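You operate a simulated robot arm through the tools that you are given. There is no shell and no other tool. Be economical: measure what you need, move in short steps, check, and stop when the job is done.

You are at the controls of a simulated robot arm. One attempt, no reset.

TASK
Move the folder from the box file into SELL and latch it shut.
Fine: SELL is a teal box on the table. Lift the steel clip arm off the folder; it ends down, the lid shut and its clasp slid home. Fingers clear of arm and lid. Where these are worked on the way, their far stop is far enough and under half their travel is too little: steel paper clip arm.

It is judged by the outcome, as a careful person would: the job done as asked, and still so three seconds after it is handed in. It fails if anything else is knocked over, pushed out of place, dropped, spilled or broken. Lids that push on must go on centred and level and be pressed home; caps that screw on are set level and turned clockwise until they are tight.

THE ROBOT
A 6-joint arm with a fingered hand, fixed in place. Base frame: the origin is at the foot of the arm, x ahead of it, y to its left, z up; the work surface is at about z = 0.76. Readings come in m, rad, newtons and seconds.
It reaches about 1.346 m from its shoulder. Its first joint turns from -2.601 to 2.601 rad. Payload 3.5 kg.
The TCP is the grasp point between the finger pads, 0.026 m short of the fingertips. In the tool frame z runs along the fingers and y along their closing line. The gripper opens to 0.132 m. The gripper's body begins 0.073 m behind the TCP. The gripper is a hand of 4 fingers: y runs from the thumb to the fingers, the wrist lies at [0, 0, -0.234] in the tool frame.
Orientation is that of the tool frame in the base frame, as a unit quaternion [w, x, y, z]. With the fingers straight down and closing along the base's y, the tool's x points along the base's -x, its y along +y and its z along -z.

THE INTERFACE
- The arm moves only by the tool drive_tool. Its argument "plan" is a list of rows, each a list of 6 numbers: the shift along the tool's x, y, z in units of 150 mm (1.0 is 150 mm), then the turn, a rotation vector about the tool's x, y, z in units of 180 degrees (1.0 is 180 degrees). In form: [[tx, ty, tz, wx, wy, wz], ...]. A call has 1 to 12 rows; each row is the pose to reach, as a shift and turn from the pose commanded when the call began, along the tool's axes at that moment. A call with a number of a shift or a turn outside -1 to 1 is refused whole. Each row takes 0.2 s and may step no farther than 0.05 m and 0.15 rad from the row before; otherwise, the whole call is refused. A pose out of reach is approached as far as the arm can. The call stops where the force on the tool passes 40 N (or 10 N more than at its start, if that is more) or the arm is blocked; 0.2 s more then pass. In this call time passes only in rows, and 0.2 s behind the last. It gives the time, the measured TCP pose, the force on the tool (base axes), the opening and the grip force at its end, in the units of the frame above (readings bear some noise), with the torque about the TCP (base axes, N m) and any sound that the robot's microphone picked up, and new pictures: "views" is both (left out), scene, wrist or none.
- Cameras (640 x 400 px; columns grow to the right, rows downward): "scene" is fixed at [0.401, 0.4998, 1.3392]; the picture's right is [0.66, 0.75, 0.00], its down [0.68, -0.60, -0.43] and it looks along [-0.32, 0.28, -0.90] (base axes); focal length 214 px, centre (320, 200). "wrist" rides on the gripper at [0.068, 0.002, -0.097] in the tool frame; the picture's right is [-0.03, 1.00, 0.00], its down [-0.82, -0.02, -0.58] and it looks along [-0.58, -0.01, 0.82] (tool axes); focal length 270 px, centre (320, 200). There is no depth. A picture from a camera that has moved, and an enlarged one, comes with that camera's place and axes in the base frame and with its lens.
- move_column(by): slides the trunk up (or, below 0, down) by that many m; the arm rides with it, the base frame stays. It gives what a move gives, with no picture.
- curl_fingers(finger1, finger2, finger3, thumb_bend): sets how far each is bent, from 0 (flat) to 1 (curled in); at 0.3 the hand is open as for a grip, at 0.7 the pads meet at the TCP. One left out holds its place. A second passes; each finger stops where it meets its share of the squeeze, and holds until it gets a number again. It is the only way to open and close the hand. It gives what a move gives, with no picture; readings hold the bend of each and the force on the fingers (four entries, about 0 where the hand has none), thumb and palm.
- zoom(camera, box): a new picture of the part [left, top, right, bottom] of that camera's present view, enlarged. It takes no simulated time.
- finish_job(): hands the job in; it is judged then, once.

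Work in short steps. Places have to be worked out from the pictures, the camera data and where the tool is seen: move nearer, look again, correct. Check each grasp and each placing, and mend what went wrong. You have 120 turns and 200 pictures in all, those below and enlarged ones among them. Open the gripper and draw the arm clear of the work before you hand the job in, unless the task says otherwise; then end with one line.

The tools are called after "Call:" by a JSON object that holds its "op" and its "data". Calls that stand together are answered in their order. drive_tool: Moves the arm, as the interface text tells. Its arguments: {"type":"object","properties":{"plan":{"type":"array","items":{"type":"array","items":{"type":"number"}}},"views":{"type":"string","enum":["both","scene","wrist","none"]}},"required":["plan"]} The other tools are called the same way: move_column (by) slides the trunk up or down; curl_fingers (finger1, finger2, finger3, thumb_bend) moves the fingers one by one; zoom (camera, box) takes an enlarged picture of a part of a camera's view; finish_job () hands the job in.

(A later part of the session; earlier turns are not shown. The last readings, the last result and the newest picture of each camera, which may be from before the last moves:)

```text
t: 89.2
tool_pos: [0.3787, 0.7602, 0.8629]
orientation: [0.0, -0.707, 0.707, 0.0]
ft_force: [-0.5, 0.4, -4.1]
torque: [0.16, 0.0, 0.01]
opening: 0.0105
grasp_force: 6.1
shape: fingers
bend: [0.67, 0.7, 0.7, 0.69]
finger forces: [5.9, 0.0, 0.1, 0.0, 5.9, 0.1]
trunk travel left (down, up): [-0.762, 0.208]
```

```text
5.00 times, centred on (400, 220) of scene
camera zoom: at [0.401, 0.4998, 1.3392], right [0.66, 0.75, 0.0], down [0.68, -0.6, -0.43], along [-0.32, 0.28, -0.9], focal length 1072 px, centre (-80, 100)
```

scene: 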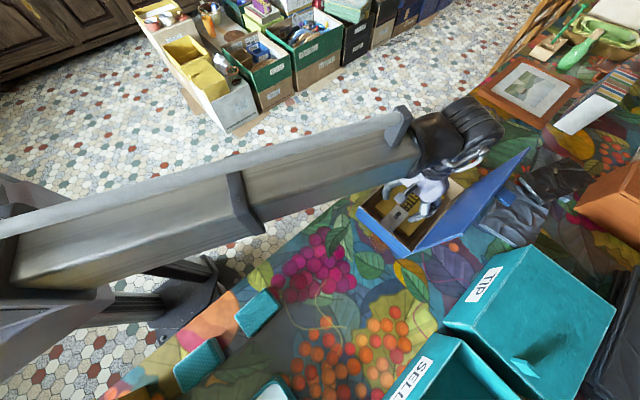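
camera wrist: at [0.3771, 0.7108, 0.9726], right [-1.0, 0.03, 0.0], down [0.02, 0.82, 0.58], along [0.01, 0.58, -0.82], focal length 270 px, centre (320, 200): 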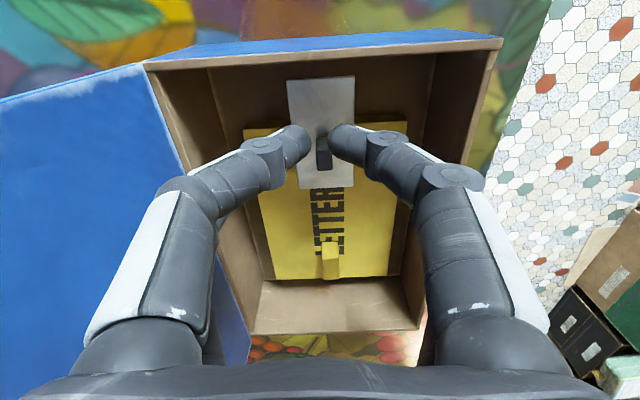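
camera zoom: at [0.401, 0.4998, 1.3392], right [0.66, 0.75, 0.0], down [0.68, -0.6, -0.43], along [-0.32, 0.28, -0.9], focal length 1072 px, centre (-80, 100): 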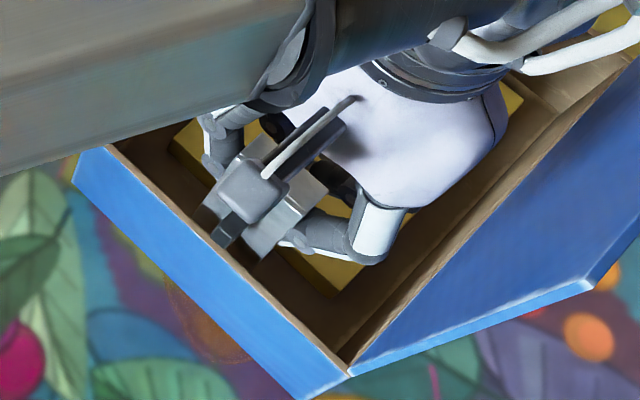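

The plate has a down-turned foot at its free end that my finger pair has gripped. I relieve the lift, slide the box back +y, then ease pair 1 open so the plate rests on the rod of finger2/3.

Call:
{"op": "move_column", "data": {"by": -0.004}}

Call:
{"op": "drive_tool", "data": {"plan": [[-0.07, 0, 0, 0, 0, 0], [-0.14, 0, 0, 0, 0, 0], [-0.2, 0, 0, 0, 0, 0]], "views": "none"}}

Call:
{"op": "zoom", "data": {"camera": "wrist", "box": [160, 0, 480, 240]}}

Call:
{"op": "zoom", "data": {"camera": "scene", "box": [345, 120, 545, 260]}}

```text
t: 89.7
tool_pos: [0.3778, 0.7601, 0.8596]
orientation: [0.0, -0.707, 0.707, 0.0]
ft_force: [0.5, 0.8, 2.2]
torque: [-0.01, -0.02, 0.02]
opening: 0.0093
grasp_force: 4.1
shape: fingers
bend: [0.68, 0.7, 0.7, 0.69]
finger forces: [3.8, 0.0, 0.0, 0.0, 4.2, 0.1]
trunk travel left (down, up): [-0.758, 0.212]
```

```text
t: 90.5
tool_pos: [0.3781, 0.7902, 0.8603]
orientation: [0.0, 0.707, -0.707, 0.0]
ft_force: [0.9, -0.4, -3.8]
torque: [0.05, 0.0, 0.01]
opening: 0.0093
grasp_force: 3.7
shape: fingers
bend: [0.68, 0.7, 0.7, 0.69]
finger forces: [3.6, 0.0, 0.1, 0.0, 4.0, 0.0]
trunk travel left (down, up): [-0.758, 0.212]
```

```text
1.67 times, centred on (320, 120) of wrist
camera zoom: at [0.3767, 0.7204, 0.9564], right [-1.0, 0.03, 0.0], down [0.02, 0.82, 0.58], along [0.01, 0.58, -0.82], focal length 450 px, centre (320, 333)
```

zoom: 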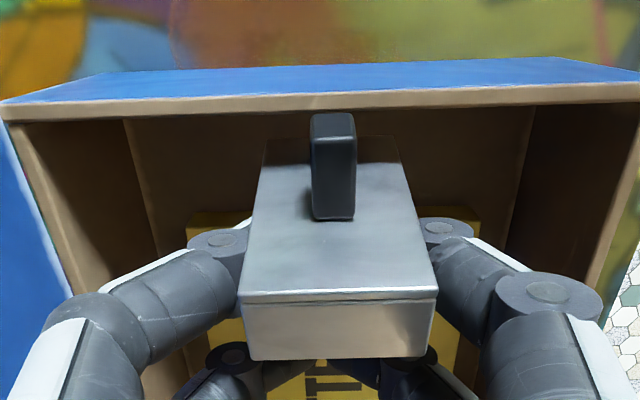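

```text
2.86 times, centred on (445, 190) of scene
camera zoom: at [0.401, 0.4998, 1.3392], right [0.66, 0.75, 0.0], down [0.68, -0.6, -0.43], along [-0.32, 0.28, -0.9], focal length 613 px, centre (-37, 229)
```

zoom: 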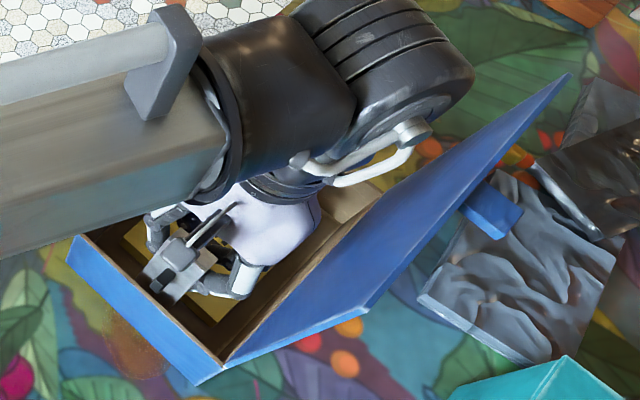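

Call:
{"op": "curl_fingers", "data": {"finger1": 0.55, "thumb_bend": 0.55}}

Call:
{"op": "zoom", "data": {"camera": "wrist", "box": [160, 0, 480, 240]}}

Call:
{"op": "zoom", "data": {"camera": "scene", "box": [355, 180, 445, 260]}}

```text
t: 91.5
tool_pos: [0.3775, 0.7897, 0.8588]
orientation: [0.0, -0.707, 0.707, 0.0]
ft_force: [-0.3, -0.7, 0.1]
torque: [-0.01, 0.02, -0.01]
opening: 0.0481
grasp_force: 0.0
shape: fingers
bend: [0.55, 0.7, 0.7, 0.55]
finger forces: [0.0, 0.1, 0.1, 0.1, 0.0, 0.0]
trunk travel left (down, up): [-0.758, 0.212]
```

```text
1.67 times, centred on (320, 120) of wrist
camera zoom: at [0.3767, 0.72, 0.9566], right [-1.0, 0.03, 0.0], down [0.02, 0.82, 0.58], along [0.01, 0.58, -0.82], focal length 450 px, centre (320, 333)
```

zoom: 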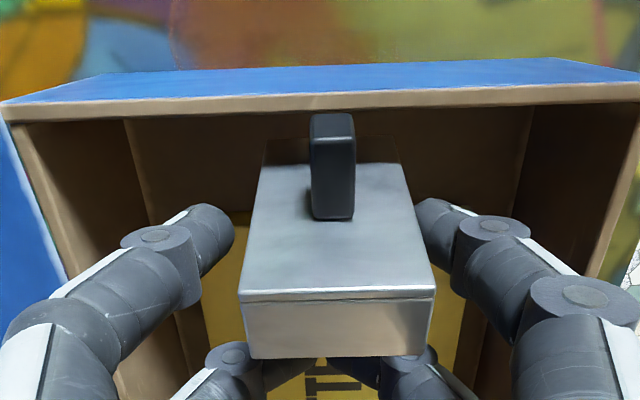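

```text
5.00 times, centred on (400, 220) of scene
camera zoom: at [0.401, 0.4998, 1.3392], right [0.66, 0.75, 0.0], down [0.68, -0.6, -0.43], along [-0.32, 0.28, -0.9], focal length 1072 px, centre (-80, 100)
```

zoom: 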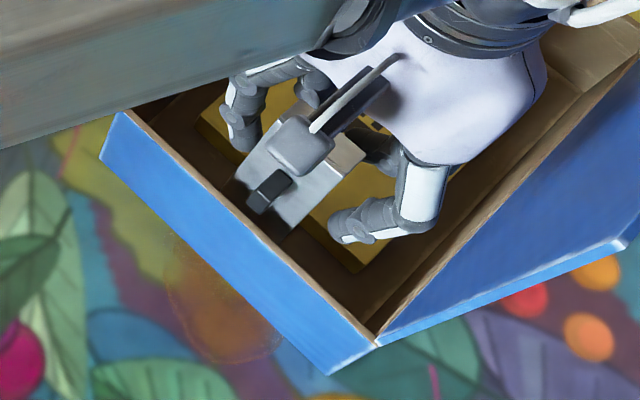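

With pair 1 open and no forces at all, the clip arm stays put — it seems to be resting at its far stop. I back away +y and rise to confirm.

Call:
{"op": "drive_tool", "data": {"plan": [[-0.12, 0, 0, 0, 0, 0], [-0.24, 0, 0, 0, 0, 0]], "views": "none"}}

Call:
{"op": "zoom", "data": {"camera": "scene", "box": [355, 180, 445, 260]}}

Call:
{"op": "move_column", "data": {"by": 0.1}}

Call:
{"op": "drive_tool", "data": {"plan": [[0, 0, 0, 0, 0, 0]], "views": "both"}}

```text
t: 92.1
tool_pos: [0.3782, 0.8264, 0.8594]
orientation: [0.0, -0.707, 0.708, 0.0]
ft_force: [0.3, 0.2, 0.3]
torque: [0.01, 0.03, 0.0]
opening: 0.0484
grasp_force: 0.0
shape: fingers
bend: [0.55, 0.7, 0.7, 0.55]
finger forces: [0.0, 0.0, 0.0, 0.0, 0.0, 0.0]
trunk travel left (down, up): [-0.758, 0.212]
```

```text
5.00 times, centred on (400, 220) of scene
camera zoom: at [0.401, 0.4998, 1.3392], right [0.66, 0.75, 0.0], down [0.68, -0.6, -0.43], along [-0.32, 0.28, -0.9], focal length 1072 px, centre (-80, 100)
```

zoom: 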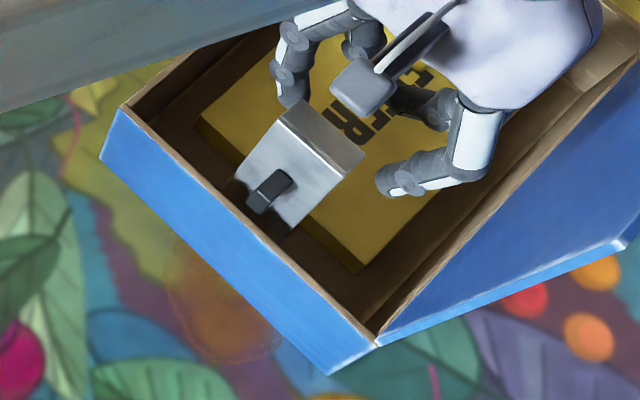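

```text
t: 93.5
tool_pos: [0.3784, 0.8255, 0.9594]
orientation: [0.0, 0.707, -0.707, 0.0]
ft_force: [-0.3, 0.2, -0.3]
torque: [0.0, 0.0, 0.0]
opening: 0.0485
grasp_force: 0.0
shape: fingers
bend: [0.55, 0.7, 0.7, 0.55]
finger forces: [0.0, 0.0, 0.1, 0.0, 0.0, 0.0]
trunk travel left (down, up): [-0.858, 0.112]
```

```text
t: 93.9
tool_pos: [0.3779, 0.8257, 0.9593]
orientation: [-0.001, 0.708, -0.707, 0.0]
ft_force: [0.0, -0.6, 0.1]
torque: [-0.02, 0.0, -0.03]
opening: 0.0488
grasp_force: 0.1
shape: fingers
bend: [0.55, 0.7, 0.7, 0.55]
finger forces: [0.0, 0.0, 0.0, 0.0, 0.0, 0.1]
trunk travel left (down, up): [-0.858, 0.112]
camera wrist: at [0.3768, 0.7568, 1.0565], right [-1.0, 0.03, 0.0], down [0.02, 0.82, 0.58], along [0.01, 0.58, -0.82], focal length 270 px, centre (320, 200)
```

scene: 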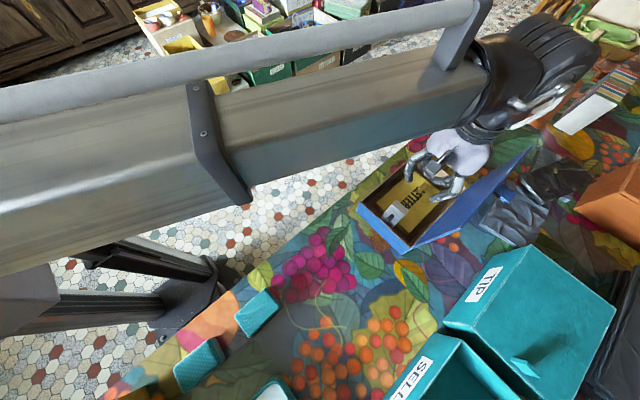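
wrist: 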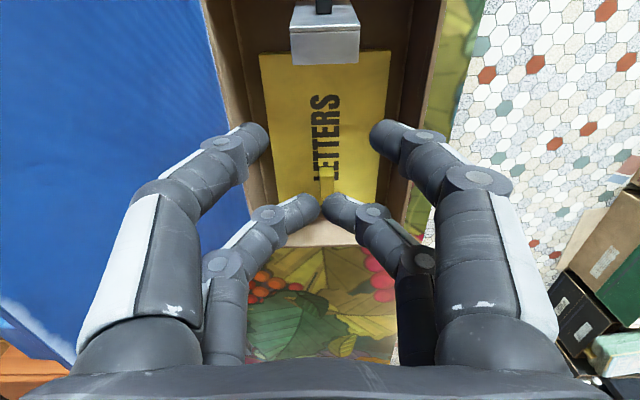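

The arm stays up on its own. Next the folder handle (≈(0.373, 0.911)): I open all fingers evenly and move above it.

Call:
{"op": "curl_fingers", "data": {"finger1": 0.5, "finger2": 0.5, "finger3": 0.5, "thumb_bend": 0.5}}

Call:
{"op": "drive_tool", "data": {"plan": [[-0.28, 0.02, 0, 0, 0, 0], [-0.56, 0.035, 0, 0, 0, 0]], "views": "both"}}

Call:
{"op": "zoom", "data": {"camera": "wrist", "box": [200, 20, 440, 220]}}

Call:
{"op": "zoom", "data": {"camera": "scene", "box": [345, 120, 545, 260]}}

```text
t: 94.9
tool_pos: [0.3783, 0.8269, 0.9596]
orientation: [0.0, -0.707, 0.707, 0.0]
ft_force: [-0.5, 0.1, 0.3]
torque: [0.04, 0.0, -0.02]
opening: 0.0655
grasp_force: 0.0
shape: fingers
bend: [0.5, 0.5, 0.5, 0.5]
finger forces: [0.0, 0.0, 0.0, 0.1, 0.0, 0.1]
trunk travel left (down, up): [-0.858, 0.112]
```

```text
t: 95.5
tool_pos: [0.3734, 0.9122, 0.959]
orientation: [0.0, 0.707, -0.707, -0.001]
ft_force: [-0.2, -0.5, -0.2]
torque: [0.03, 0.03, 0.02]
opening: 0.0654
grasp_force: 0.0
shape: fingers
bend: [0.5, 0.5, 0.5, 0.5]
finger forces: [0.0, 0.0, 0.0, 0.0, 0.0, 0.0]
trunk travel left (down, up): [-0.858, 0.112]
camera wrist: at [0.3723, 0.8429, 1.0562], right [-1.0, 0.03, 0.0], down [0.02, 0.82, 0.58], along [0.01, 0.58, -0.82], focal length 270 px, centre (320, 200)
```

scene: 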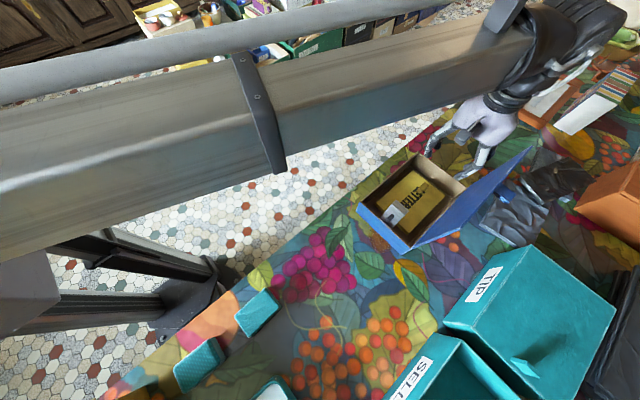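
wrist: 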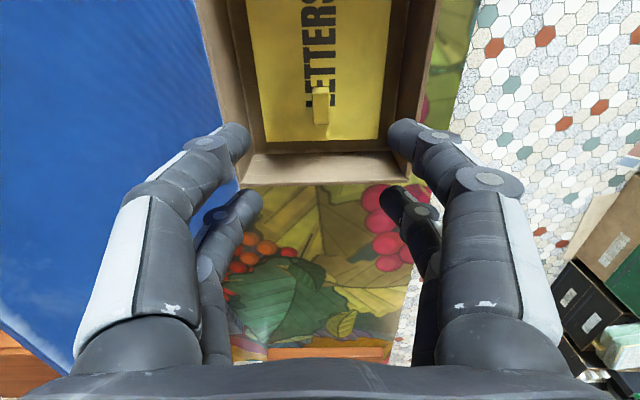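

```text
2.00 times, centred on (320, 120) of wrist
camera zoom: at [0.3723, 0.8429, 1.0562], right [-1.0, 0.03, 0.0], down [0.02, 0.82, 0.58], along [0.01, 0.58, -0.82], focal length 541 px, centre (320, 360)
```

zoom: 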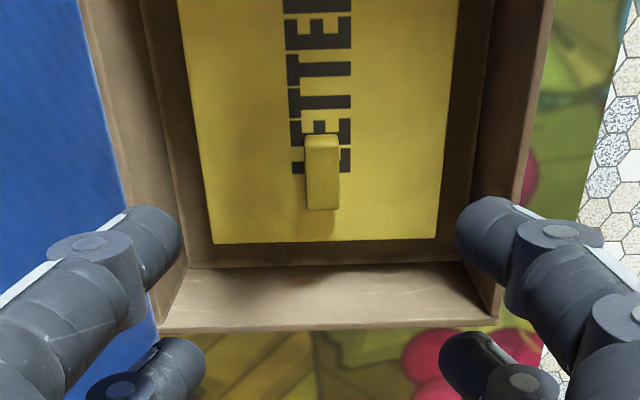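

```text
2.86 times, centred on (445, 190) of scene
camera zoom: at [0.401, 0.4998, 1.3392], right [0.66, 0.75, 0.0], down [0.68, -0.6, -0.43], along [-0.32, 0.28, -0.9], focal length 613 px, centre (-37, 229)
```

zoom: 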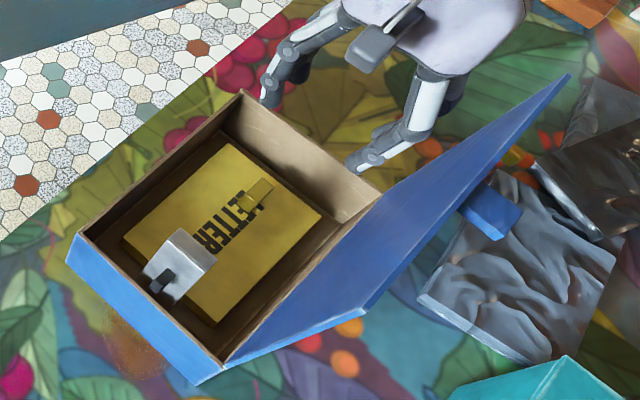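

Handle: top at (0.373, 0.919, 0.802), ~29 mm long in y, ~15 mm wide in x; folder top at z≈0.785. I centre both pairs on it, close part way, and descend.

Call:
{"op": "curl_fingers", "data": {"finger1": 0.6, "finger2": 0.6, "finger3": 0.6, "thumb_bend": 0.6}}

Call:
{"op": "drive_tool", "data": {"plan": [[-0.05, 0, 0, 0, 0, 0]], "views": "none"}}

Call:
{"op": "move_column", "data": {"by": -0.125}}

Call:
{"op": "zoom", "data": {"camera": "wrist", "box": [200, 20, 440, 220]}}

Call:
{"op": "zoom", "data": {"camera": "scene", "box": [345, 120, 545, 260]}}

```text
t: 96.5
tool_pos: [0.3742, 0.911, 0.9596]
orientation: [-0.001, 0.708, -0.707, 0.0]
ft_force: [1.2, -0.3, -0.2]
torque: [0.01, -0.04, 0.01]
opening: 0.0329
grasp_force: 0.0
shape: fingers
bend: [0.6, 0.6, 0.6, 0.6]
finger forces: [0.1, 0.0, 0.0, 0.0, 0.0, 0.0]
trunk travel left (down, up): [-0.858, 0.112]
```

```text
t: 96.9
tool_pos: [0.3745, 0.9183, 0.9588]
orientation: [0.0, 0.707, -0.707, 0.0]
ft_force: [0.7, 0.2, -0.1]
torque: [-0.02, 0.05, -0.01]
opening: 0.0332
grasp_force: 0.0
shape: fingers
bend: [0.6, 0.6, 0.6, 0.6]
finger forces: [0.0, 0.0, 0.0, 0.0, 0.0, 0.1]
trunk travel left (down, up): [-0.858, 0.112]
```

```text
t: 98.4
tool_pos: [0.3744, 0.9162, 0.835]
orientation: [0.0, -0.707, 0.707, 0.0]
ft_force: [0.1, -0.8, 0.1]
torque: [0.0, -0.02, 0.03]
opening: 0.033
grasp_force: 0.1
shape: fingers
bend: [0.6, 0.6, 0.6, 0.6]
finger forces: [0.0, 0.1, 0.0, 0.0, 0.0, 0.1]
trunk travel left (down, up): [-0.733, 0.237]
```

```text
2.00 times, centred on (320, 120) of wrist
camera zoom: at [0.3724, 0.8481, 0.9317], right [-1.0, 0.03, 0.0], down [0.02, 0.82, 0.58], along [0.01, 0.58, -0.82], focal length 541 px, centre (320, 360)
```

zoom: 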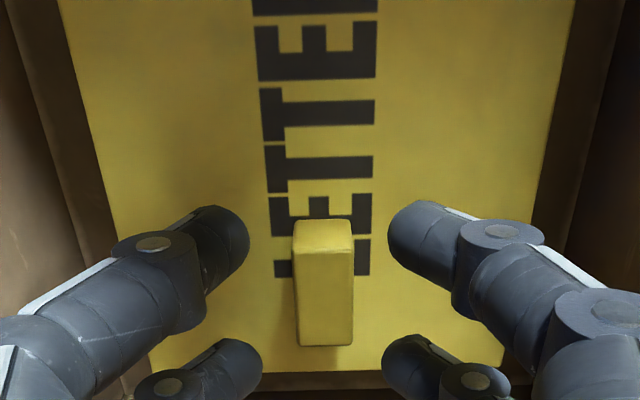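

```text
2.86 times, centred on (445, 190) of scene
camera zoom: at [0.401, 0.4998, 1.3392], right [0.66, 0.75, 0.0], down [0.68, -0.6, -0.43], along [-0.32, 0.28, -0.9], focal length 613 px, centre (-37, 229)
```

zoom: 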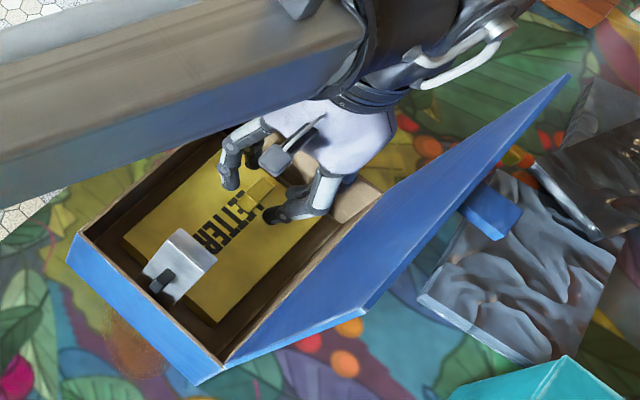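

I shift so pair 1 takes the handle's −y part and pair 2 sits just beyond its +y end (as an anti-tilt stop), then lower and pinch.

Call:
{"op": "drive_tool", "data": {"plan": [[-0.055, 0, 0, 0, 0, 0]], "views": "none"}}

Call:
{"op": "move_column", "data": {"by": -0.017}}

Call:
{"op": "curl_fingers", "data": {"finger1": 0.74, "finger2": 0.72, "finger3": 0.72, "thumb_bend": 0.74}}

Call:
{"op": "zoom", "data": {"camera": "wrist", "box": [200, 20, 440, 220]}}

```text
t: 98.8
tool_pos: [0.3735, 0.9268, 0.8347]
orientation: [0.001, 0.707, -0.707, 0.001]
ft_force: [-0.8, 0.6, 0.5]
torque: [-0.02, 0.01, -0.02]
opening: 0.0328
grasp_force: 0.0
shape: fingers
bend: [0.6, 0.6, 0.6, 0.6]
finger forces: [0.0, 0.1, 0.0, 0.0, 0.0, 0.1]
trunk travel left (down, up): [-0.733, 0.237]
```

```text
t: 99.4
tool_pos: [0.3739, 0.9268, 0.8167]
orientation: [0.0, -0.707, 0.707, -0.001]
ft_force: [-0.6, 0.0, -0.2]
torque: [-0.01, 0.01, -0.05]
opening: 0.033
grasp_force: 0.1
shape: fingers
bend: [0.6, 0.6, 0.6, 0.6]
finger forces: [0.0, 0.0, 0.0, 0.0, 0.0, 0.0]
trunk travel left (down, up): [-0.716, 0.254]
```

```text
t: 100.4
tool_pos: [0.3744, 0.9269, 0.817]
orientation: [0.0, -0.706, 0.708, 0.0]
ft_force: [1.4, 0.2, 0.4]
torque: [0.02, 0.03, 0.01]
opening: 0.012
grasp_force: 7.6
shape: fingers
bend: [0.67, 0.71, 0.71, 0.69]
finger forces: [7.2, 0.0, 0.1, 0.0, 7.2, 0.0]
trunk travel left (down, up): [-0.716, 0.254]
```

```text
2.00 times, centred on (320, 120) of wrist
camera zoom: at [0.3723, 0.8568, 0.9145], right [-1.0, 0.03, 0.0], down [0.02, 0.82, 0.58], along [0.01, 0.58, -0.82], focal length 541 px, centre (320, 360)
```

zoom: 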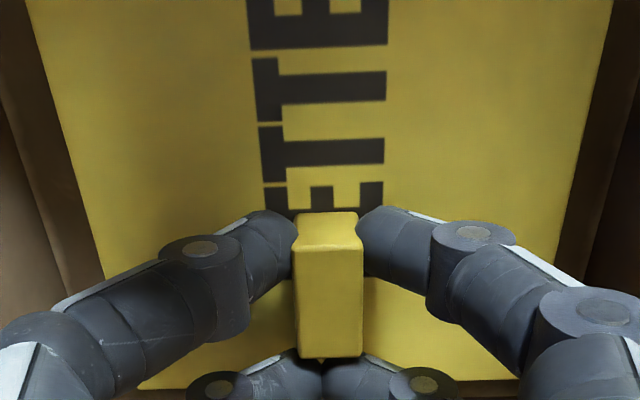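

Pair 1 grips the handle, pair 2 sits at its end. I tighten a little and lift slowly.

Call:
{"op": "curl_fingers", "data": {"finger1": 0.79, "thumb_bend": 0.79}}

Call:
{"op": "move_column", "data": {"by": 0.03}}

Call:
{"op": "drive_tool", "data": {"plan": [[-0.03, 0, 0, 0, 0, 0]], "views": "both"}}

Call:
{"op": "zoom", "data": {"camera": "scene", "box": [345, 120, 545, 260]}}

```text
t: 101.4
tool_pos: [0.3746, 0.9253, 0.817]
orientation: [0.001, -0.707, 0.707, 0.0]
ft_force: [0.5, -0.4, -0.5]
torque: [0.03, 0.07, 0.03]
opening: 0.012
grasp_force: 9.8
shape: fingers
bend: [0.7, 0.71, 0.71, 0.72]
finger forces: [9.0, 0.1, 0.1, 0.1, 9.7, 0.0]
trunk travel left (down, up): [-0.716, 0.254]
```

```text
t: 102.2
tool_pos: [0.3736, 0.9255, 0.8474]
orientation: [0.0, 0.707, -0.707, 0.0]
ft_force: [0.4, 0.3, -0.8]
torque: [0.06, 0.01, 0.01]
opening: 0.0121
grasp_force: 8.8
shape: fingers
bend: [0.68, 0.71, 0.71, 0.73]
finger forces: [9.2, 0.0, 0.0, 0.1, 8.7, 0.0]
trunk travel left (down, up): [-0.746, 0.224]
```

```text
t: 102.6
tool_pos: [0.3745, 0.9303, 0.8468]
orientation: [0.0, -0.707, 0.708, -0.001]
ft_force: [0.6, 0.3, -1.4]
torque: [0.06, -0.02, -0.03]
opening: 0.0118
grasp_force: 9.2
shape: fingers
bend: [0.68, 0.71, 0.71, 0.73]
finger forces: [9.2, 0.0, 0.0, 0.0, 8.5, 0.0]
trunk travel left (down, up): [-0.746, 0.224]
camera wrist: at [0.3728, 0.8614, 0.9444], right [-1.0, 0.03, 0.0], down [0.02, 0.82, 0.58], along [0.01, 0.58, -0.82], focal length 270 px, centre (320, 200)
```

scene: 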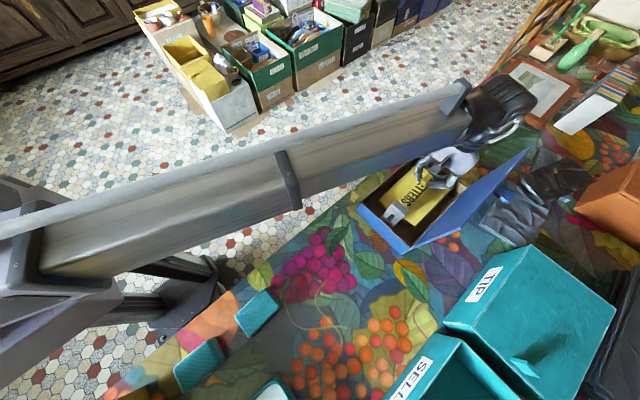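
wrist: 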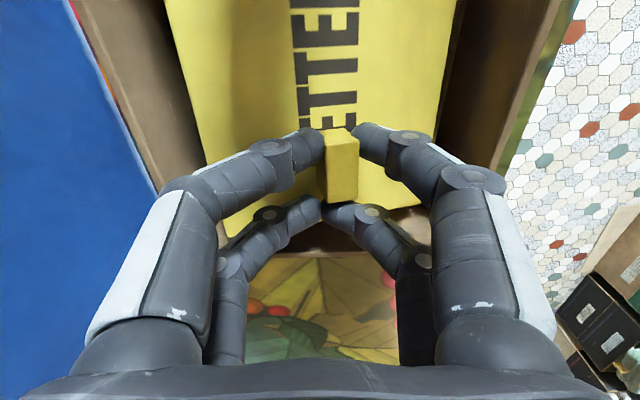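

```text
2.86 times, centred on (445, 190) of scene
camera zoom: at [0.401, 0.4998, 1.3392], right [0.66, 0.75, 0.0], down [0.68, -0.6, -0.43], along [-0.32, 0.28, -0.9], focal length 613 px, centre (-37, 229)
```

zoom: 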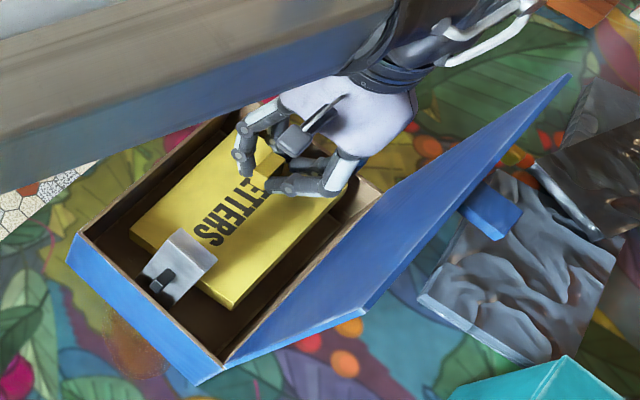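

The folder lifts well with a slight tilt. I raise another 2 cm, shift +y past the clip foot, and then raise clear.

Call:
{"op": "move_column", "data": {"by": 0.022}}

Call:
{"op": "drive_tool", "data": {"plan": [[-0.1, 0, 0, 0, 0, 0], [-0.2, 0, 0, 0, 0, 0]], "views": "none"}}

Call:
{"op": "zoom", "data": {"camera": "scene", "box": [345, 120, 545, 260]}}

```text
t: 103.3
tool_pos: [0.3742, 0.9301, 0.8695]
orientation: [0.0, -0.707, 0.707, 0.0]
ft_force: [0.1, 0.2, -1.7]
torque: [0.11, 0.0, 0.03]
opening: 0.0117
grasp_force: 9.0
shape: fingers
bend: [0.68, 0.71, 0.71, 0.73]
finger forces: [9.3, 0.0, 0.0, 0.0, 8.7, 0.1]
trunk travel left (down, up): [-0.768, 0.202]
```

```text
t: 103.9
tool_pos: [0.3734, 0.962, 0.869]
orientation: [0.0, -0.707, 0.707, 0.0]
ft_force: [0.6, -0.8, -1.6]
torque: [0.02, -0.06, 0.01]
opening: 0.012
grasp_force: 9.4
shape: fingers
bend: [0.67, 0.71, 0.71, 0.74]
finger forces: [9.3, 0.1, 0.0, 0.0, 9.0, 0.0]
trunk travel left (down, up): [-0.768, 0.202]
```

```text
2.86 times, centred on (445, 190) of scene
camera zoom: at [0.401, 0.4998, 1.3392], right [0.66, 0.75, 0.0], down [0.68, -0.6, -0.43], along [-0.32, 0.28, -0.9], focal length 613 px, centre (-37, 229)
```

zoom: 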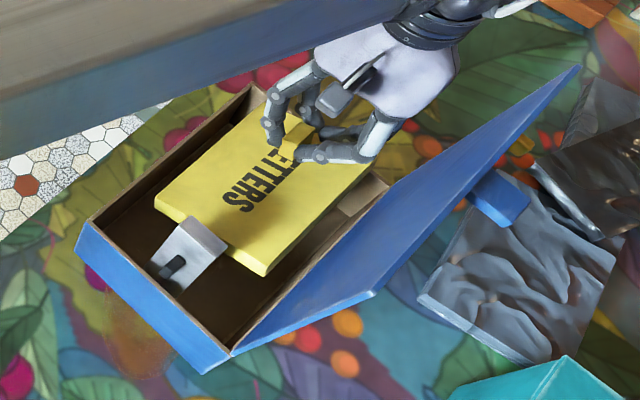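

Call:
{"op": "move_column", "data": {"by": 0.018}}

Call:
{"op": "drive_tool", "data": {"plan": [[-0.1, 0, 0, 0, 0, 0], [-0.17, 0, 0, 0, 0, 0]], "views": "none"}}

Call:
{"op": "zoom", "data": {"camera": "scene", "box": [345, 120, 545, 260]}}

Call:
{"op": "zoom", "data": {"camera": "wrist", "box": [0, 0, 640, 400]}}

```text
t: 104.5
tool_pos: [0.3725, 0.9613, 0.8878]
orientation: [0.0, -0.707, 0.707, 0.0]
ft_force: [1.3, -1.5, -1.2]
torque: [0.0, 0.0, 0.06]
opening: 0.0115
grasp_force: 9.1
shape: fingers
bend: [0.67, 0.71, 0.71, 0.74]
finger forces: [9.1, 0.0, 0.1, 0.0, 9.0, 0.0]
trunk travel left (down, up): [-0.786, 0.184]
```

```text
t: 105.1
tool_pos: [0.3731, 0.988, 0.8869]
orientation: [0.0, -0.707, 0.707, 0.0]
ft_force: [0.2, -1.9, -1.4]
torque: [0.0, 0.01, 0.06]
opening: 0.0117
grasp_force: 9.6
shape: fingers
bend: [0.67, 0.71, 0.71, 0.74]
finger forces: [9.5, 0.0, 0.0, 0.0, 9.2, 0.0]
trunk travel left (down, up): [-0.786, 0.184]
```

```text
2.86 times, centred on (445, 190) of scene
camera zoom: at [0.401, 0.4998, 1.3392], right [0.66, 0.75, 0.0], down [0.68, -0.6, -0.43], along [-0.32, 0.28, -0.9], focal length 613 px, centre (-37, 229)
```

zoom: 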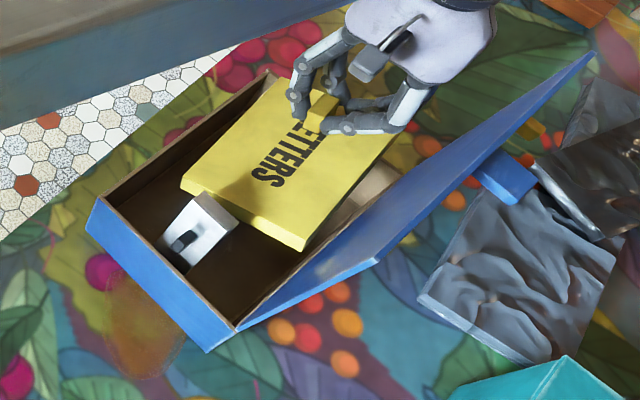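

```text
1.00 times, centred on (320, 200) of wrist (not enlarged: the box is as wide or as high as the picture)
camera zoom: at [0.3713, 0.9191, 0.9844], right [-1.0, 0.03, 0.0], down [0.02, 0.82, 0.58], along [0.01, 0.58, -0.82], focal length 270 px, centre (320, 200)
```

zoom: 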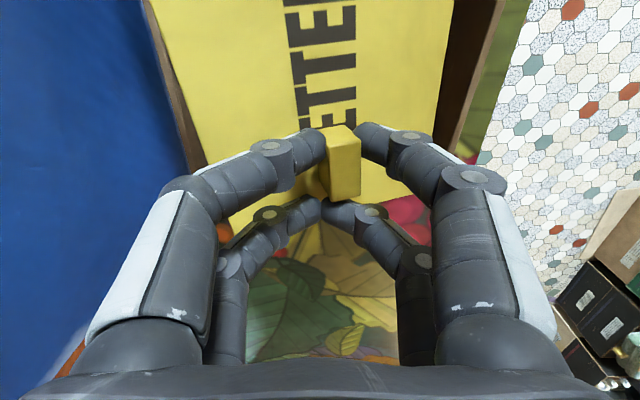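

The box is being dragged slightly by contact; I now lift straight up.

Call:
{"op": "move_column", "data": {"by": 0.03}}

Call:
{"op": "zoom", "data": {"camera": "scene", "box": [345, 120, 545, 260]}}

Call:
{"op": "move_column", "data": {"by": 0.05}}

Call:
{"op": "drive_tool", "data": {"plan": [[0, 0, 0, 0, 0, 0]], "views": "both"}}

```text
t: 105.9
tool_pos: [0.3736, 0.9879, 0.9168]
orientation: [0.0, -0.707, 0.708, 0.0]
ft_force: [0.1, -0.4, -2.2]
torque: [0.1, 0.01, -0.02]
opening: 0.0119
grasp_force: 9.2
shape: fingers
bend: [0.67, 0.71, 0.72, 0.74]
finger forces: [9.3, 0.0, 0.1, 0.1, 8.7, 0.0]
trunk travel left (down, up): [-0.816, 0.154]
```

```text
2.86 times, centred on (445, 190) of scene
camera zoom: at [0.401, 0.4998, 1.3392], right [0.66, 0.75, 0.0], down [0.68, -0.6, -0.43], along [-0.32, 0.28, -0.9], focal length 613 px, centre (-37, 229)
```

zoom: 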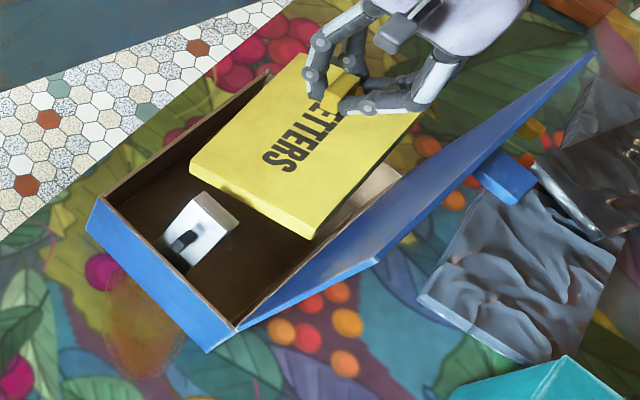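

```text
t: 106.8
tool_pos: [0.373, 0.9889, 0.9677]
orientation: [0.0, 0.708, -0.707, 0.0]
ft_force: [0.0, -0.3, -1.2]
torque: [0.07, 0.0, 0.03]
opening: 0.0121
grasp_force: 9.0
shape: fingers
bend: [0.67, 0.71, 0.72, 0.74]
finger forces: [9.3, 0.1, 0.0, 0.0, 8.7, 0.0]
trunk travel left (down, up): [-0.866, 0.104]
```

```text
t: 107.2
tool_pos: [0.3721, 0.9881, 0.9672]
orientation: [-0.001, -0.707, 0.707, 0.0]
ft_force: [0.5, 0.5, -1.6]
torque: [0.06, 0.01, -0.01]
opening: 0.0117
grasp_force: 8.6
shape: fingers
bend: [0.67, 0.71, 0.72, 0.74]
finger forces: [9.3, 0.1, 0.0, 0.0, 8.7, 0.1]
trunk travel left (down, up): [-0.866, 0.104]
camera wrist: at [0.3714, 0.9189, 1.0644], right [-1.0, 0.03, 0.0], down [0.02, 0.82, 0.58], along [0.01, 0.58, -0.82], focal length 270 px, centre (320, 200)
```

scene: 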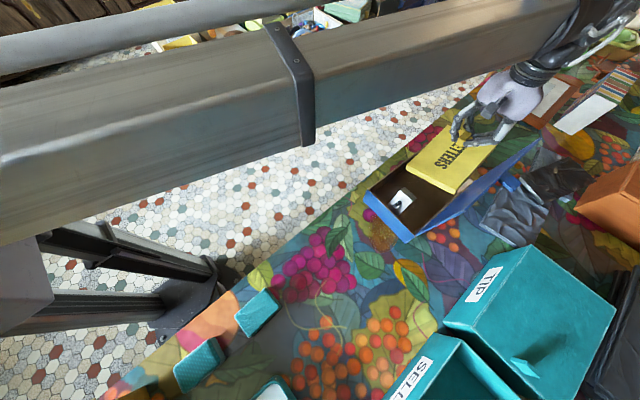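
wrist: 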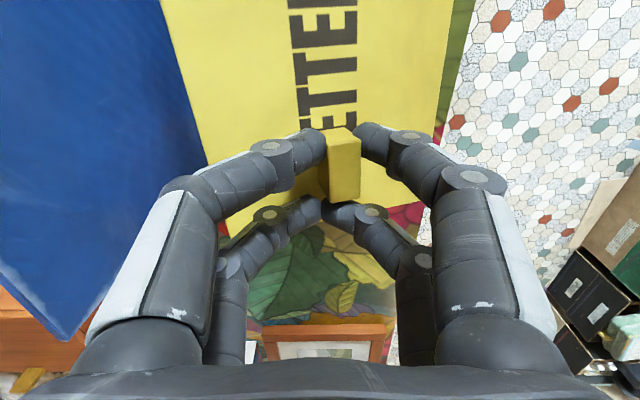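

The folder is free and the clip arm still stands. I raise to the top and carry it back (−x) and then −y, away from the lid.

Call:
{"op": "move_column", "data": {"by": 0.1}}

Call:
{"op": "drive_tool", "data": {"plan": [[0.1, 0.25, 0, 0, 0, 0], [0.2, 0.5, 0, 0, 0, 0], [0.4, 0.7, 0, 0, 0, 0], [0.7, 0.75, 0, 0, 0, 0], [1.0, 0.75, 0, 0, 0, 0]], "views": "both"}}

```text
t: 108.5
tool_pos: [0.3719, 0.9881, 1.0667]
orientation: [0.001, -0.707, 0.707, 0.0]
ft_force: [0.1, 1.2, -1.1]
torque: [0.04, 0.01, -0.01]
opening: 0.0117
grasp_force: 9.0
shape: fingers
bend: [0.67, 0.71, 0.72, 0.74]
finger forces: [9.5, 0.0, 0.0, 0.0, 8.8, 0.0]
trunk travel left (down, up): [-0.966, 0.004]
```

```text
t: 109.7
tool_pos: [0.2572, 0.8372, 1.0669]
orientation: [0.0, -0.707, 0.707, 0.0]
ft_force: [0.2, 0.6, -2.3]
torque: [0.05, -0.06, -0.01]
opening: 0.0118
grasp_force: 9.0
shape: fingers
bend: [0.67, 0.71, 0.72, 0.74]
finger forces: [9.3, 0.0, 0.0, 0.0, 8.7, 0.0]
trunk travel left (down, up): [-0.966, 0.004]
camera wrist: at [0.2551, 0.7686, 1.1648], right [-1.0, 0.03, 0.0], down [0.02, 0.82, 0.58], along [0.01, 0.58, -0.82], focal length 270 px, centre (320, 200)
```

scene: 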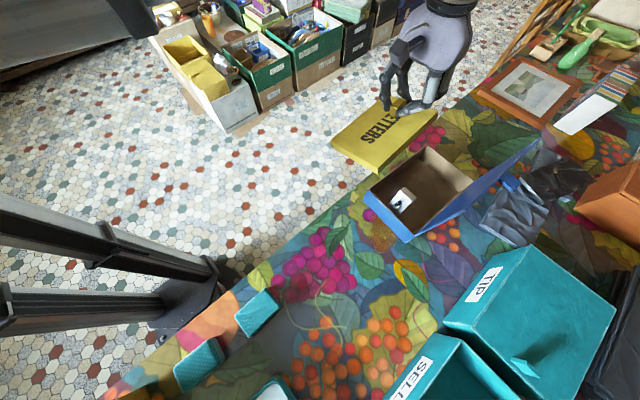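
wrist: 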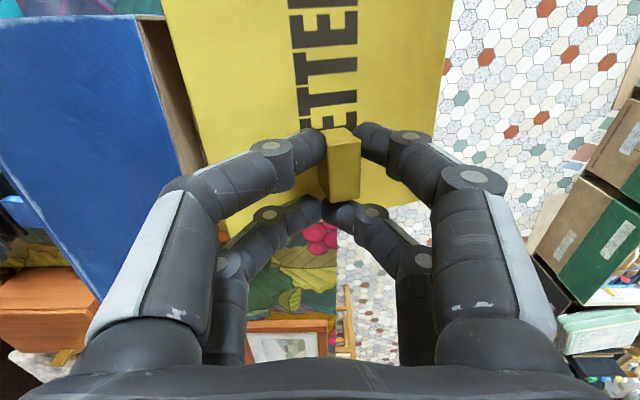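

Now I examine SELL more closely to get its rim geometry.

Call:
{"op": "zoom", "data": {"camera": "scene", "box": [370, 230, 640, 400]}}

Call:
{"op": "drive_tool", "data": {"plan": [[0.3, 0.2, 0, 0, 0, 0], [0.6, 0.3, 0, 0, 0, 0], [0.9, 0.3, 0, 0, 0, 0]], "views": "both"}}

```text
2.35 times, centred on (505, 315) of scene
camera zoom: at [0.401, 0.4998, 1.3392], right [0.66, 0.75, 0.0], down [0.68, -0.6, -0.43], along [-0.32, 0.28, -0.9], focal length 505 px, centre (-115, -71)
```

zoom: 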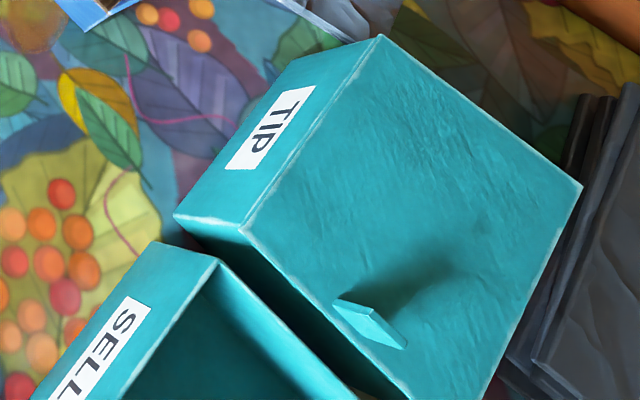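

```text
refused: row 1 steps farther than a row can; nothing moved
```

SELL worked out: front x≈0.629, back ≈0.80, y 0.42–0.655, rim z≈0.857. The folder (0.163 × 0.115) fits flat with TCP at about (0.714, 0.607). I carry it there high up.

Call:
{"op": "drive_tool", "data": {"plan": [[0.3, 0, 0, 0, 0, 0], [0.6, 0, 0, 0, 0, 0], [0.85, -0.2, 0, 0, 0, 0], [1.0, -0.45, 0, 0, 0, 0], [1.0, -0.75, 0, 0, 0, 0], [1.0, -1.0, 0, 0, 0, 0]], "views": "none"}}

Call:
{"op": "drive_tool", "data": {"plan": [[0.15, -0.25, 0, 0, 0, 0], [0.3, -0.5, 0, 0, 0, 0], [0.45, -0.75, 0, 0, 0, 0], [0.53, -1.0, 0, 0, 0, 0]], "views": "both"}}

```text
t: 111.1
tool_pos: [0.4122, 0.686, 1.0682]
orientation: [0.0, 0.707, -0.707, 0.0]
ft_force: [0.0, -0.7, -2.0]
torque: [0.07, 0.01, 0.03]
opening: 0.0118
grasp_force: 8.8
shape: fingers
bend: [0.67, 0.71, 0.72, 0.74]
finger forces: [9.3, 0.0, 0.0, 0.0, 8.8, 0.0]
trunk travel left (down, up): [-0.966, 0.004]
```

```text
t: 112.1
tool_pos: [0.564, 0.6058, 1.0676]
orientation: [0.0, 0.707, -0.707, 0.0]
ft_force: [0.6, -0.5, -1.2]
torque: [0.09, -0.01, 0.0]
opening: 0.0117
grasp_force: 8.9
shape: fingers
bend: [0.67, 0.71, 0.72, 0.74]
finger forces: [9.3, 0.0, 0.0, 0.0, 8.9, 0.0]
trunk travel left (down, up): [-0.966, 0.004]
camera wrist: at [0.5626, 0.5368, 1.1643], right [-1.0, 0.02, 0.0], down [0.02, 0.82, 0.58], along [0.01, 0.58, -0.82], focal length 270 px, centre (320, 200)
```

scene: 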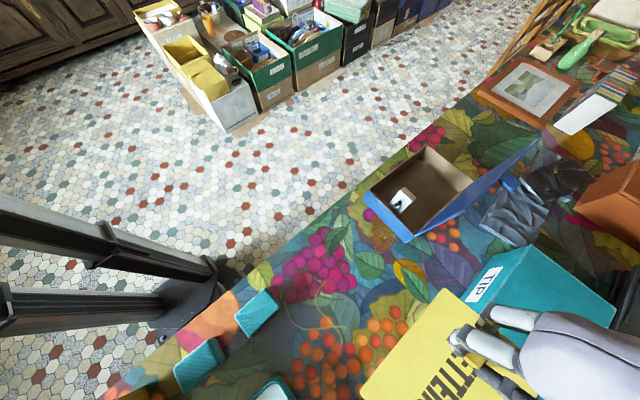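
wrist: 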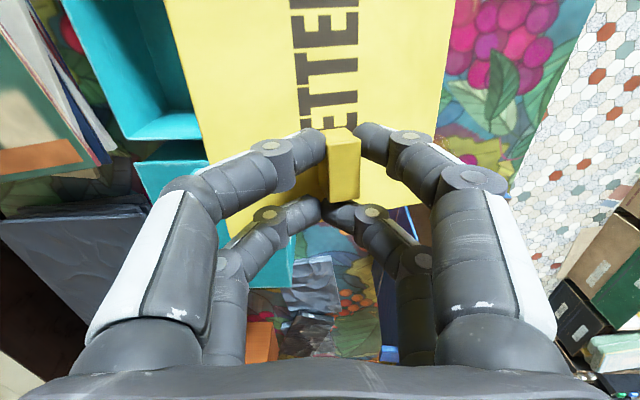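

Geometry confirmed (back-right rim corner ≈(0.797, 0.66)). I move over SELL's centre.

Call:
{"op": "drive_tool", "data": {"plan": [[0, -0.3, 0, 0, 0, 0], [0, -0.6, 0, 0, 0, 0], [0, -0.9, 0, 0, 0, 0], [0, -1.0, 0, 0, 0, 0]], "views": "both"}}

```text
t: 113.1
tool_pos: [0.7105, 0.6091, 1.0676]
orientation: [0.0, 0.707, -0.707, 0.001]
ft_force: [-0.4, -0.2, -1.9]
torque: [0.11, 0.01, 0.03]
opening: 0.0118
grasp_force: 9.2
shape: fingers
bend: [0.67, 0.71, 0.72, 0.74]
finger forces: [9.3, 0.1, 0.1, 0.1, 8.8, 0.0]
out of reach, approached as far as the arm can: row 1, 2
trunk travel left (down, up): [-0.966, 0.004]
camera wrist: at [0.7095, 0.5399, 1.1644], right [-1.0, 0.02, 0.0], down [0.02, 0.82, 0.58], along [0.01, 0.58, -0.82], focal length 270 px, centre (320, 200)
```

scene: 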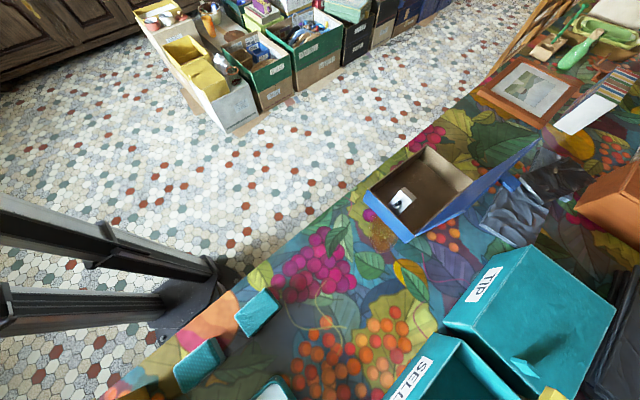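
wrist: 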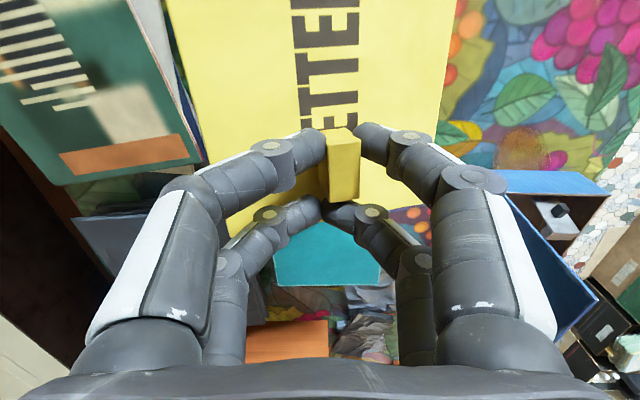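

Call:
{"op": "move_column", "data": {"by": -0.13}}

Call:
{"op": "drive_tool", "data": {"plan": [[0, 0, 0, 0, 0, 0]], "views": "both"}}

```text
t: 114.7
tool_pos: [0.7098, 0.609, 0.9383]
orientation: [0.0, 0.707, -0.707, 0.0]
ft_force: [0.6, 0.0, -1.0]
torque: [0.08, -0.03, -0.01]
opening: 0.012
grasp_force: 9.2
shape: fingers
bend: [0.67, 0.71, 0.72, 0.74]
finger forces: [9.3, 0.0, 0.0, 0.1, 8.7, 0.1]
trunk travel left (down, up): [-0.836, 0.134]
```

```text
t: 115.1
tool_pos: [0.7098, 0.61, 0.9377]
orientation: [0.0, -0.706, 0.708, -0.001]
ft_force: [0.5, -0.1, -0.7]
torque: [0.06, 0.0, 0.0]
opening: 0.0115
grasp_force: 9.5
shape: fingers
bend: [0.67, 0.71, 0.72, 0.74]
finger forces: [9.2, 0.0, 0.0, 0.0, 8.8, 0.1]
trunk travel left (down, up): [-0.836, 0.134]
camera wrist: at [0.7089, 0.5401, 1.0345], right [-1.0, 0.03, 0.0], down [0.02, 0.82, 0.58], along [0.01, 0.58, -0.82], focal length 270 px, centre (320, 200)
```

scene: 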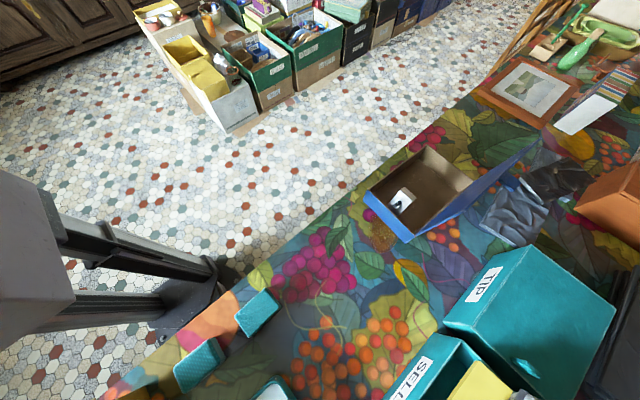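
wrist: 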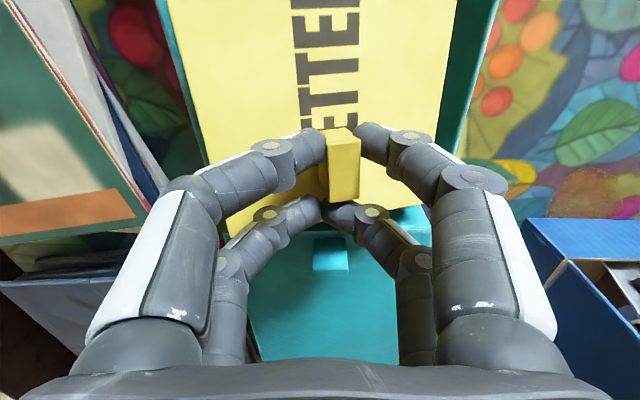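

The folder lines up with SELL, about 1 cm too far in +x. I correct and lower it in.

Call:
{"op": "drive_tool", "data": {"plan": [[0.04, 0.067, 0, 0, 0, 0]], "views": "none"}}

Call:
{"op": "move_column", "data": {"by": -0.06}}

Call:
{"op": "drive_tool", "data": {"plan": [[0, 0, 0, 0, 0, 0]], "views": "both"}}

```text
t: 115.5
tool_pos: [0.6984, 0.6036, 0.937]
orientation: [0.001, -0.707, 0.707, -0.001]
ft_force: [0.5, -0.1, -2.3]
torque: [0.1, -0.02, -0.02]
opening: 0.0115
grasp_force: 8.7
shape: fingers
bend: [0.67, 0.71, 0.72, 0.74]
finger forces: [9.4, 0.0, 0.0, 0.1, 8.9, 0.0]
trunk travel left (down, up): [-0.836, 0.134]
```

```text
t: 116.5
tool_pos: [0.7001, 0.6024, 0.878]
orientation: [0.0, -0.707, 0.708, 0.0]
ft_force: [-0.3, -0.2, -1.0]
torque: [0.08, 0.01, 0.0]
opening: 0.0118
grasp_force: 9.3
shape: fingers
bend: [0.67, 0.71, 0.72, 0.74]
finger forces: [9.3, 0.1, 0.0, 0.0, 8.8, 0.0]
trunk travel left (down, up): [-0.776, 0.194]
```

```text
t: 116.9
tool_pos: [0.6995, 0.6033, 0.8775]
orientation: [0.0, 0.707, -0.707, 0.001]
ft_force: [-0.8, 1.4, -0.8]
torque: [0.09, 0.0, -0.01]
opening: 0.0117
grasp_force: 8.6
shape: fingers
bend: [0.67, 0.71, 0.72, 0.74]
finger forces: [9.3, 0.0, 0.1, 0.0, 8.7, 0.1]
trunk travel left (down, up): [-0.776, 0.194]
camera wrist: at [0.6982, 0.5338, 0.9745], right [-1.0, 0.03, 0.0], down [0.02, 0.82, 0.58], along [0.01, 0.58, -0.82], focal length 270 px, centre (320, 200)
```

scene: 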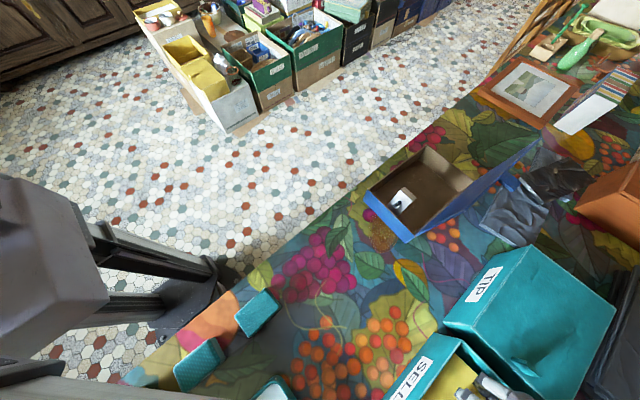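
wrist: 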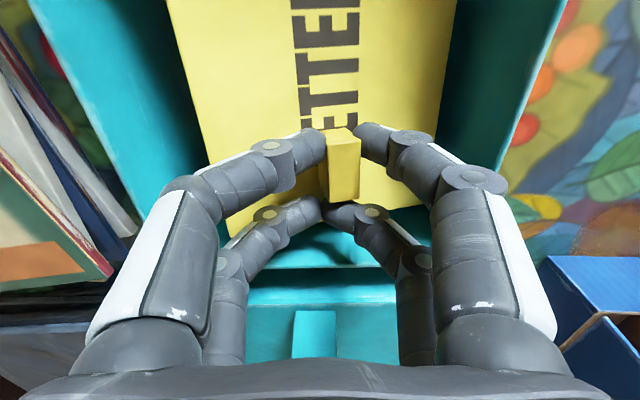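

Centred with margins on both sides. I lower further, watching the force.

Call:
{"op": "move_column", "data": {"by": -0.035}}

Call:
{"op": "move_column", "data": {"by": -0.012}}

Call:
{"op": "zoom", "data": {"camera": "wrist", "box": [0, 0, 640, 400]}}

Call:
{"op": "zoom", "data": {"camera": "scene", "box": [370, 280, 600, 400]}}

```text
t: 117.7
tool_pos: [0.6984, 0.602, 0.842]
orientation: [0.0, 0.707, -0.707, -0.001]
ft_force: [0.0, -0.6, -1.9]
torque: [0.06, 0.03, -0.01]
opening: 0.0117
grasp_force: 8.9
shape: fingers
bend: [0.67, 0.71, 0.72, 0.74]
finger forces: [9.3, 0.0, 0.0, 0.1, 8.8, 0.0]
trunk travel left (down, up): [-0.741, 0.229]
```

```text
t: 118.3
tool_pos: [0.6986, 0.6019, 0.831]
orientation: [-0.001, -0.707, 0.707, 0.0]
ft_force: [0.3, -0.1, -1.1]
torque: [0.05, -0.01, -0.03]
opening: 0.0119
grasp_force: 9.0
shape: fingers
bend: [0.67, 0.71, 0.71, 0.74]
finger forces: [9.4, 0.0, 0.0, 0.0, 9.0, 0.1]
trunk travel left (down, up): [-0.729, 0.241]
```

```text
1.00 times, centred on (320, 200) of wrist (not enlarged: the box is as wide or as high as the picture)
camera zoom: at [0.6981, 0.5337, 0.9276], right [-1.0, 0.03, 0.0], down [0.02, 0.82, 0.58], along [0.01, 0.58, -0.82], focal length 270 px, centre (320, 200)
```

zoom: 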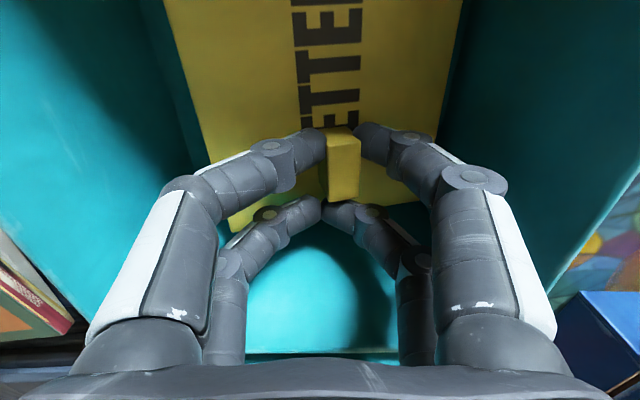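

```text
2.78 times, centred on (485, 340) of scene
camera zoom: at [0.401, 0.4998, 1.3392], right [0.66, 0.75, 0.0], down [0.68, -0.6, -0.43], along [-0.32, 0.28, -0.9], focal length 597 px, centre (-139, -190)
```

zoom: 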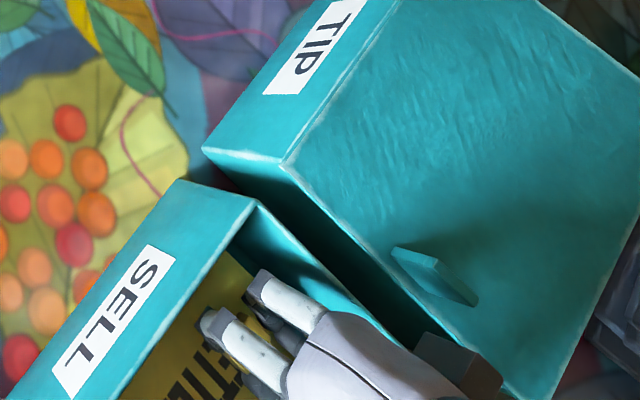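

Call:
{"op": "move_column", "data": {"by": -0.008}}

Call:
{"op": "move_column", "data": {"by": -0.005}}

```text
t: 118.9
tool_pos: [0.6997, 0.6038, 0.8226]
orientation: [0.0, 0.707, -0.707, -0.001]
ft_force: [-0.4, 0.5, -0.1]
torque: [-0.01, 0.07, -0.02]
opening: 0.0116
grasp_force: 9.6
shape: fingers
bend: [0.67, 0.71, 0.71, 0.74]
finger forces: [9.5, 0.0, 0.0, 0.1, 9.6, 0.0]
trunk travel left (down, up): [-0.721, 0.249]
```

```text
t: 119.4
tool_pos: [0.6994, 0.6033, 0.8178]
orientation: [0.001, -0.707, 0.707, -0.001]
ft_force: [-0.6, 0.5, 1.3]
torque: [-0.04, 0.08, 0.02]
opening: 0.012
grasp_force: 9.9
shape: fingers
bend: [0.68, 0.71, 0.71, 0.73]
finger forces: [9.5, 0.0, 0.0, 0.0, 10.3, 0.1]
trunk travel left (down, up): [-0.716, 0.254]
```

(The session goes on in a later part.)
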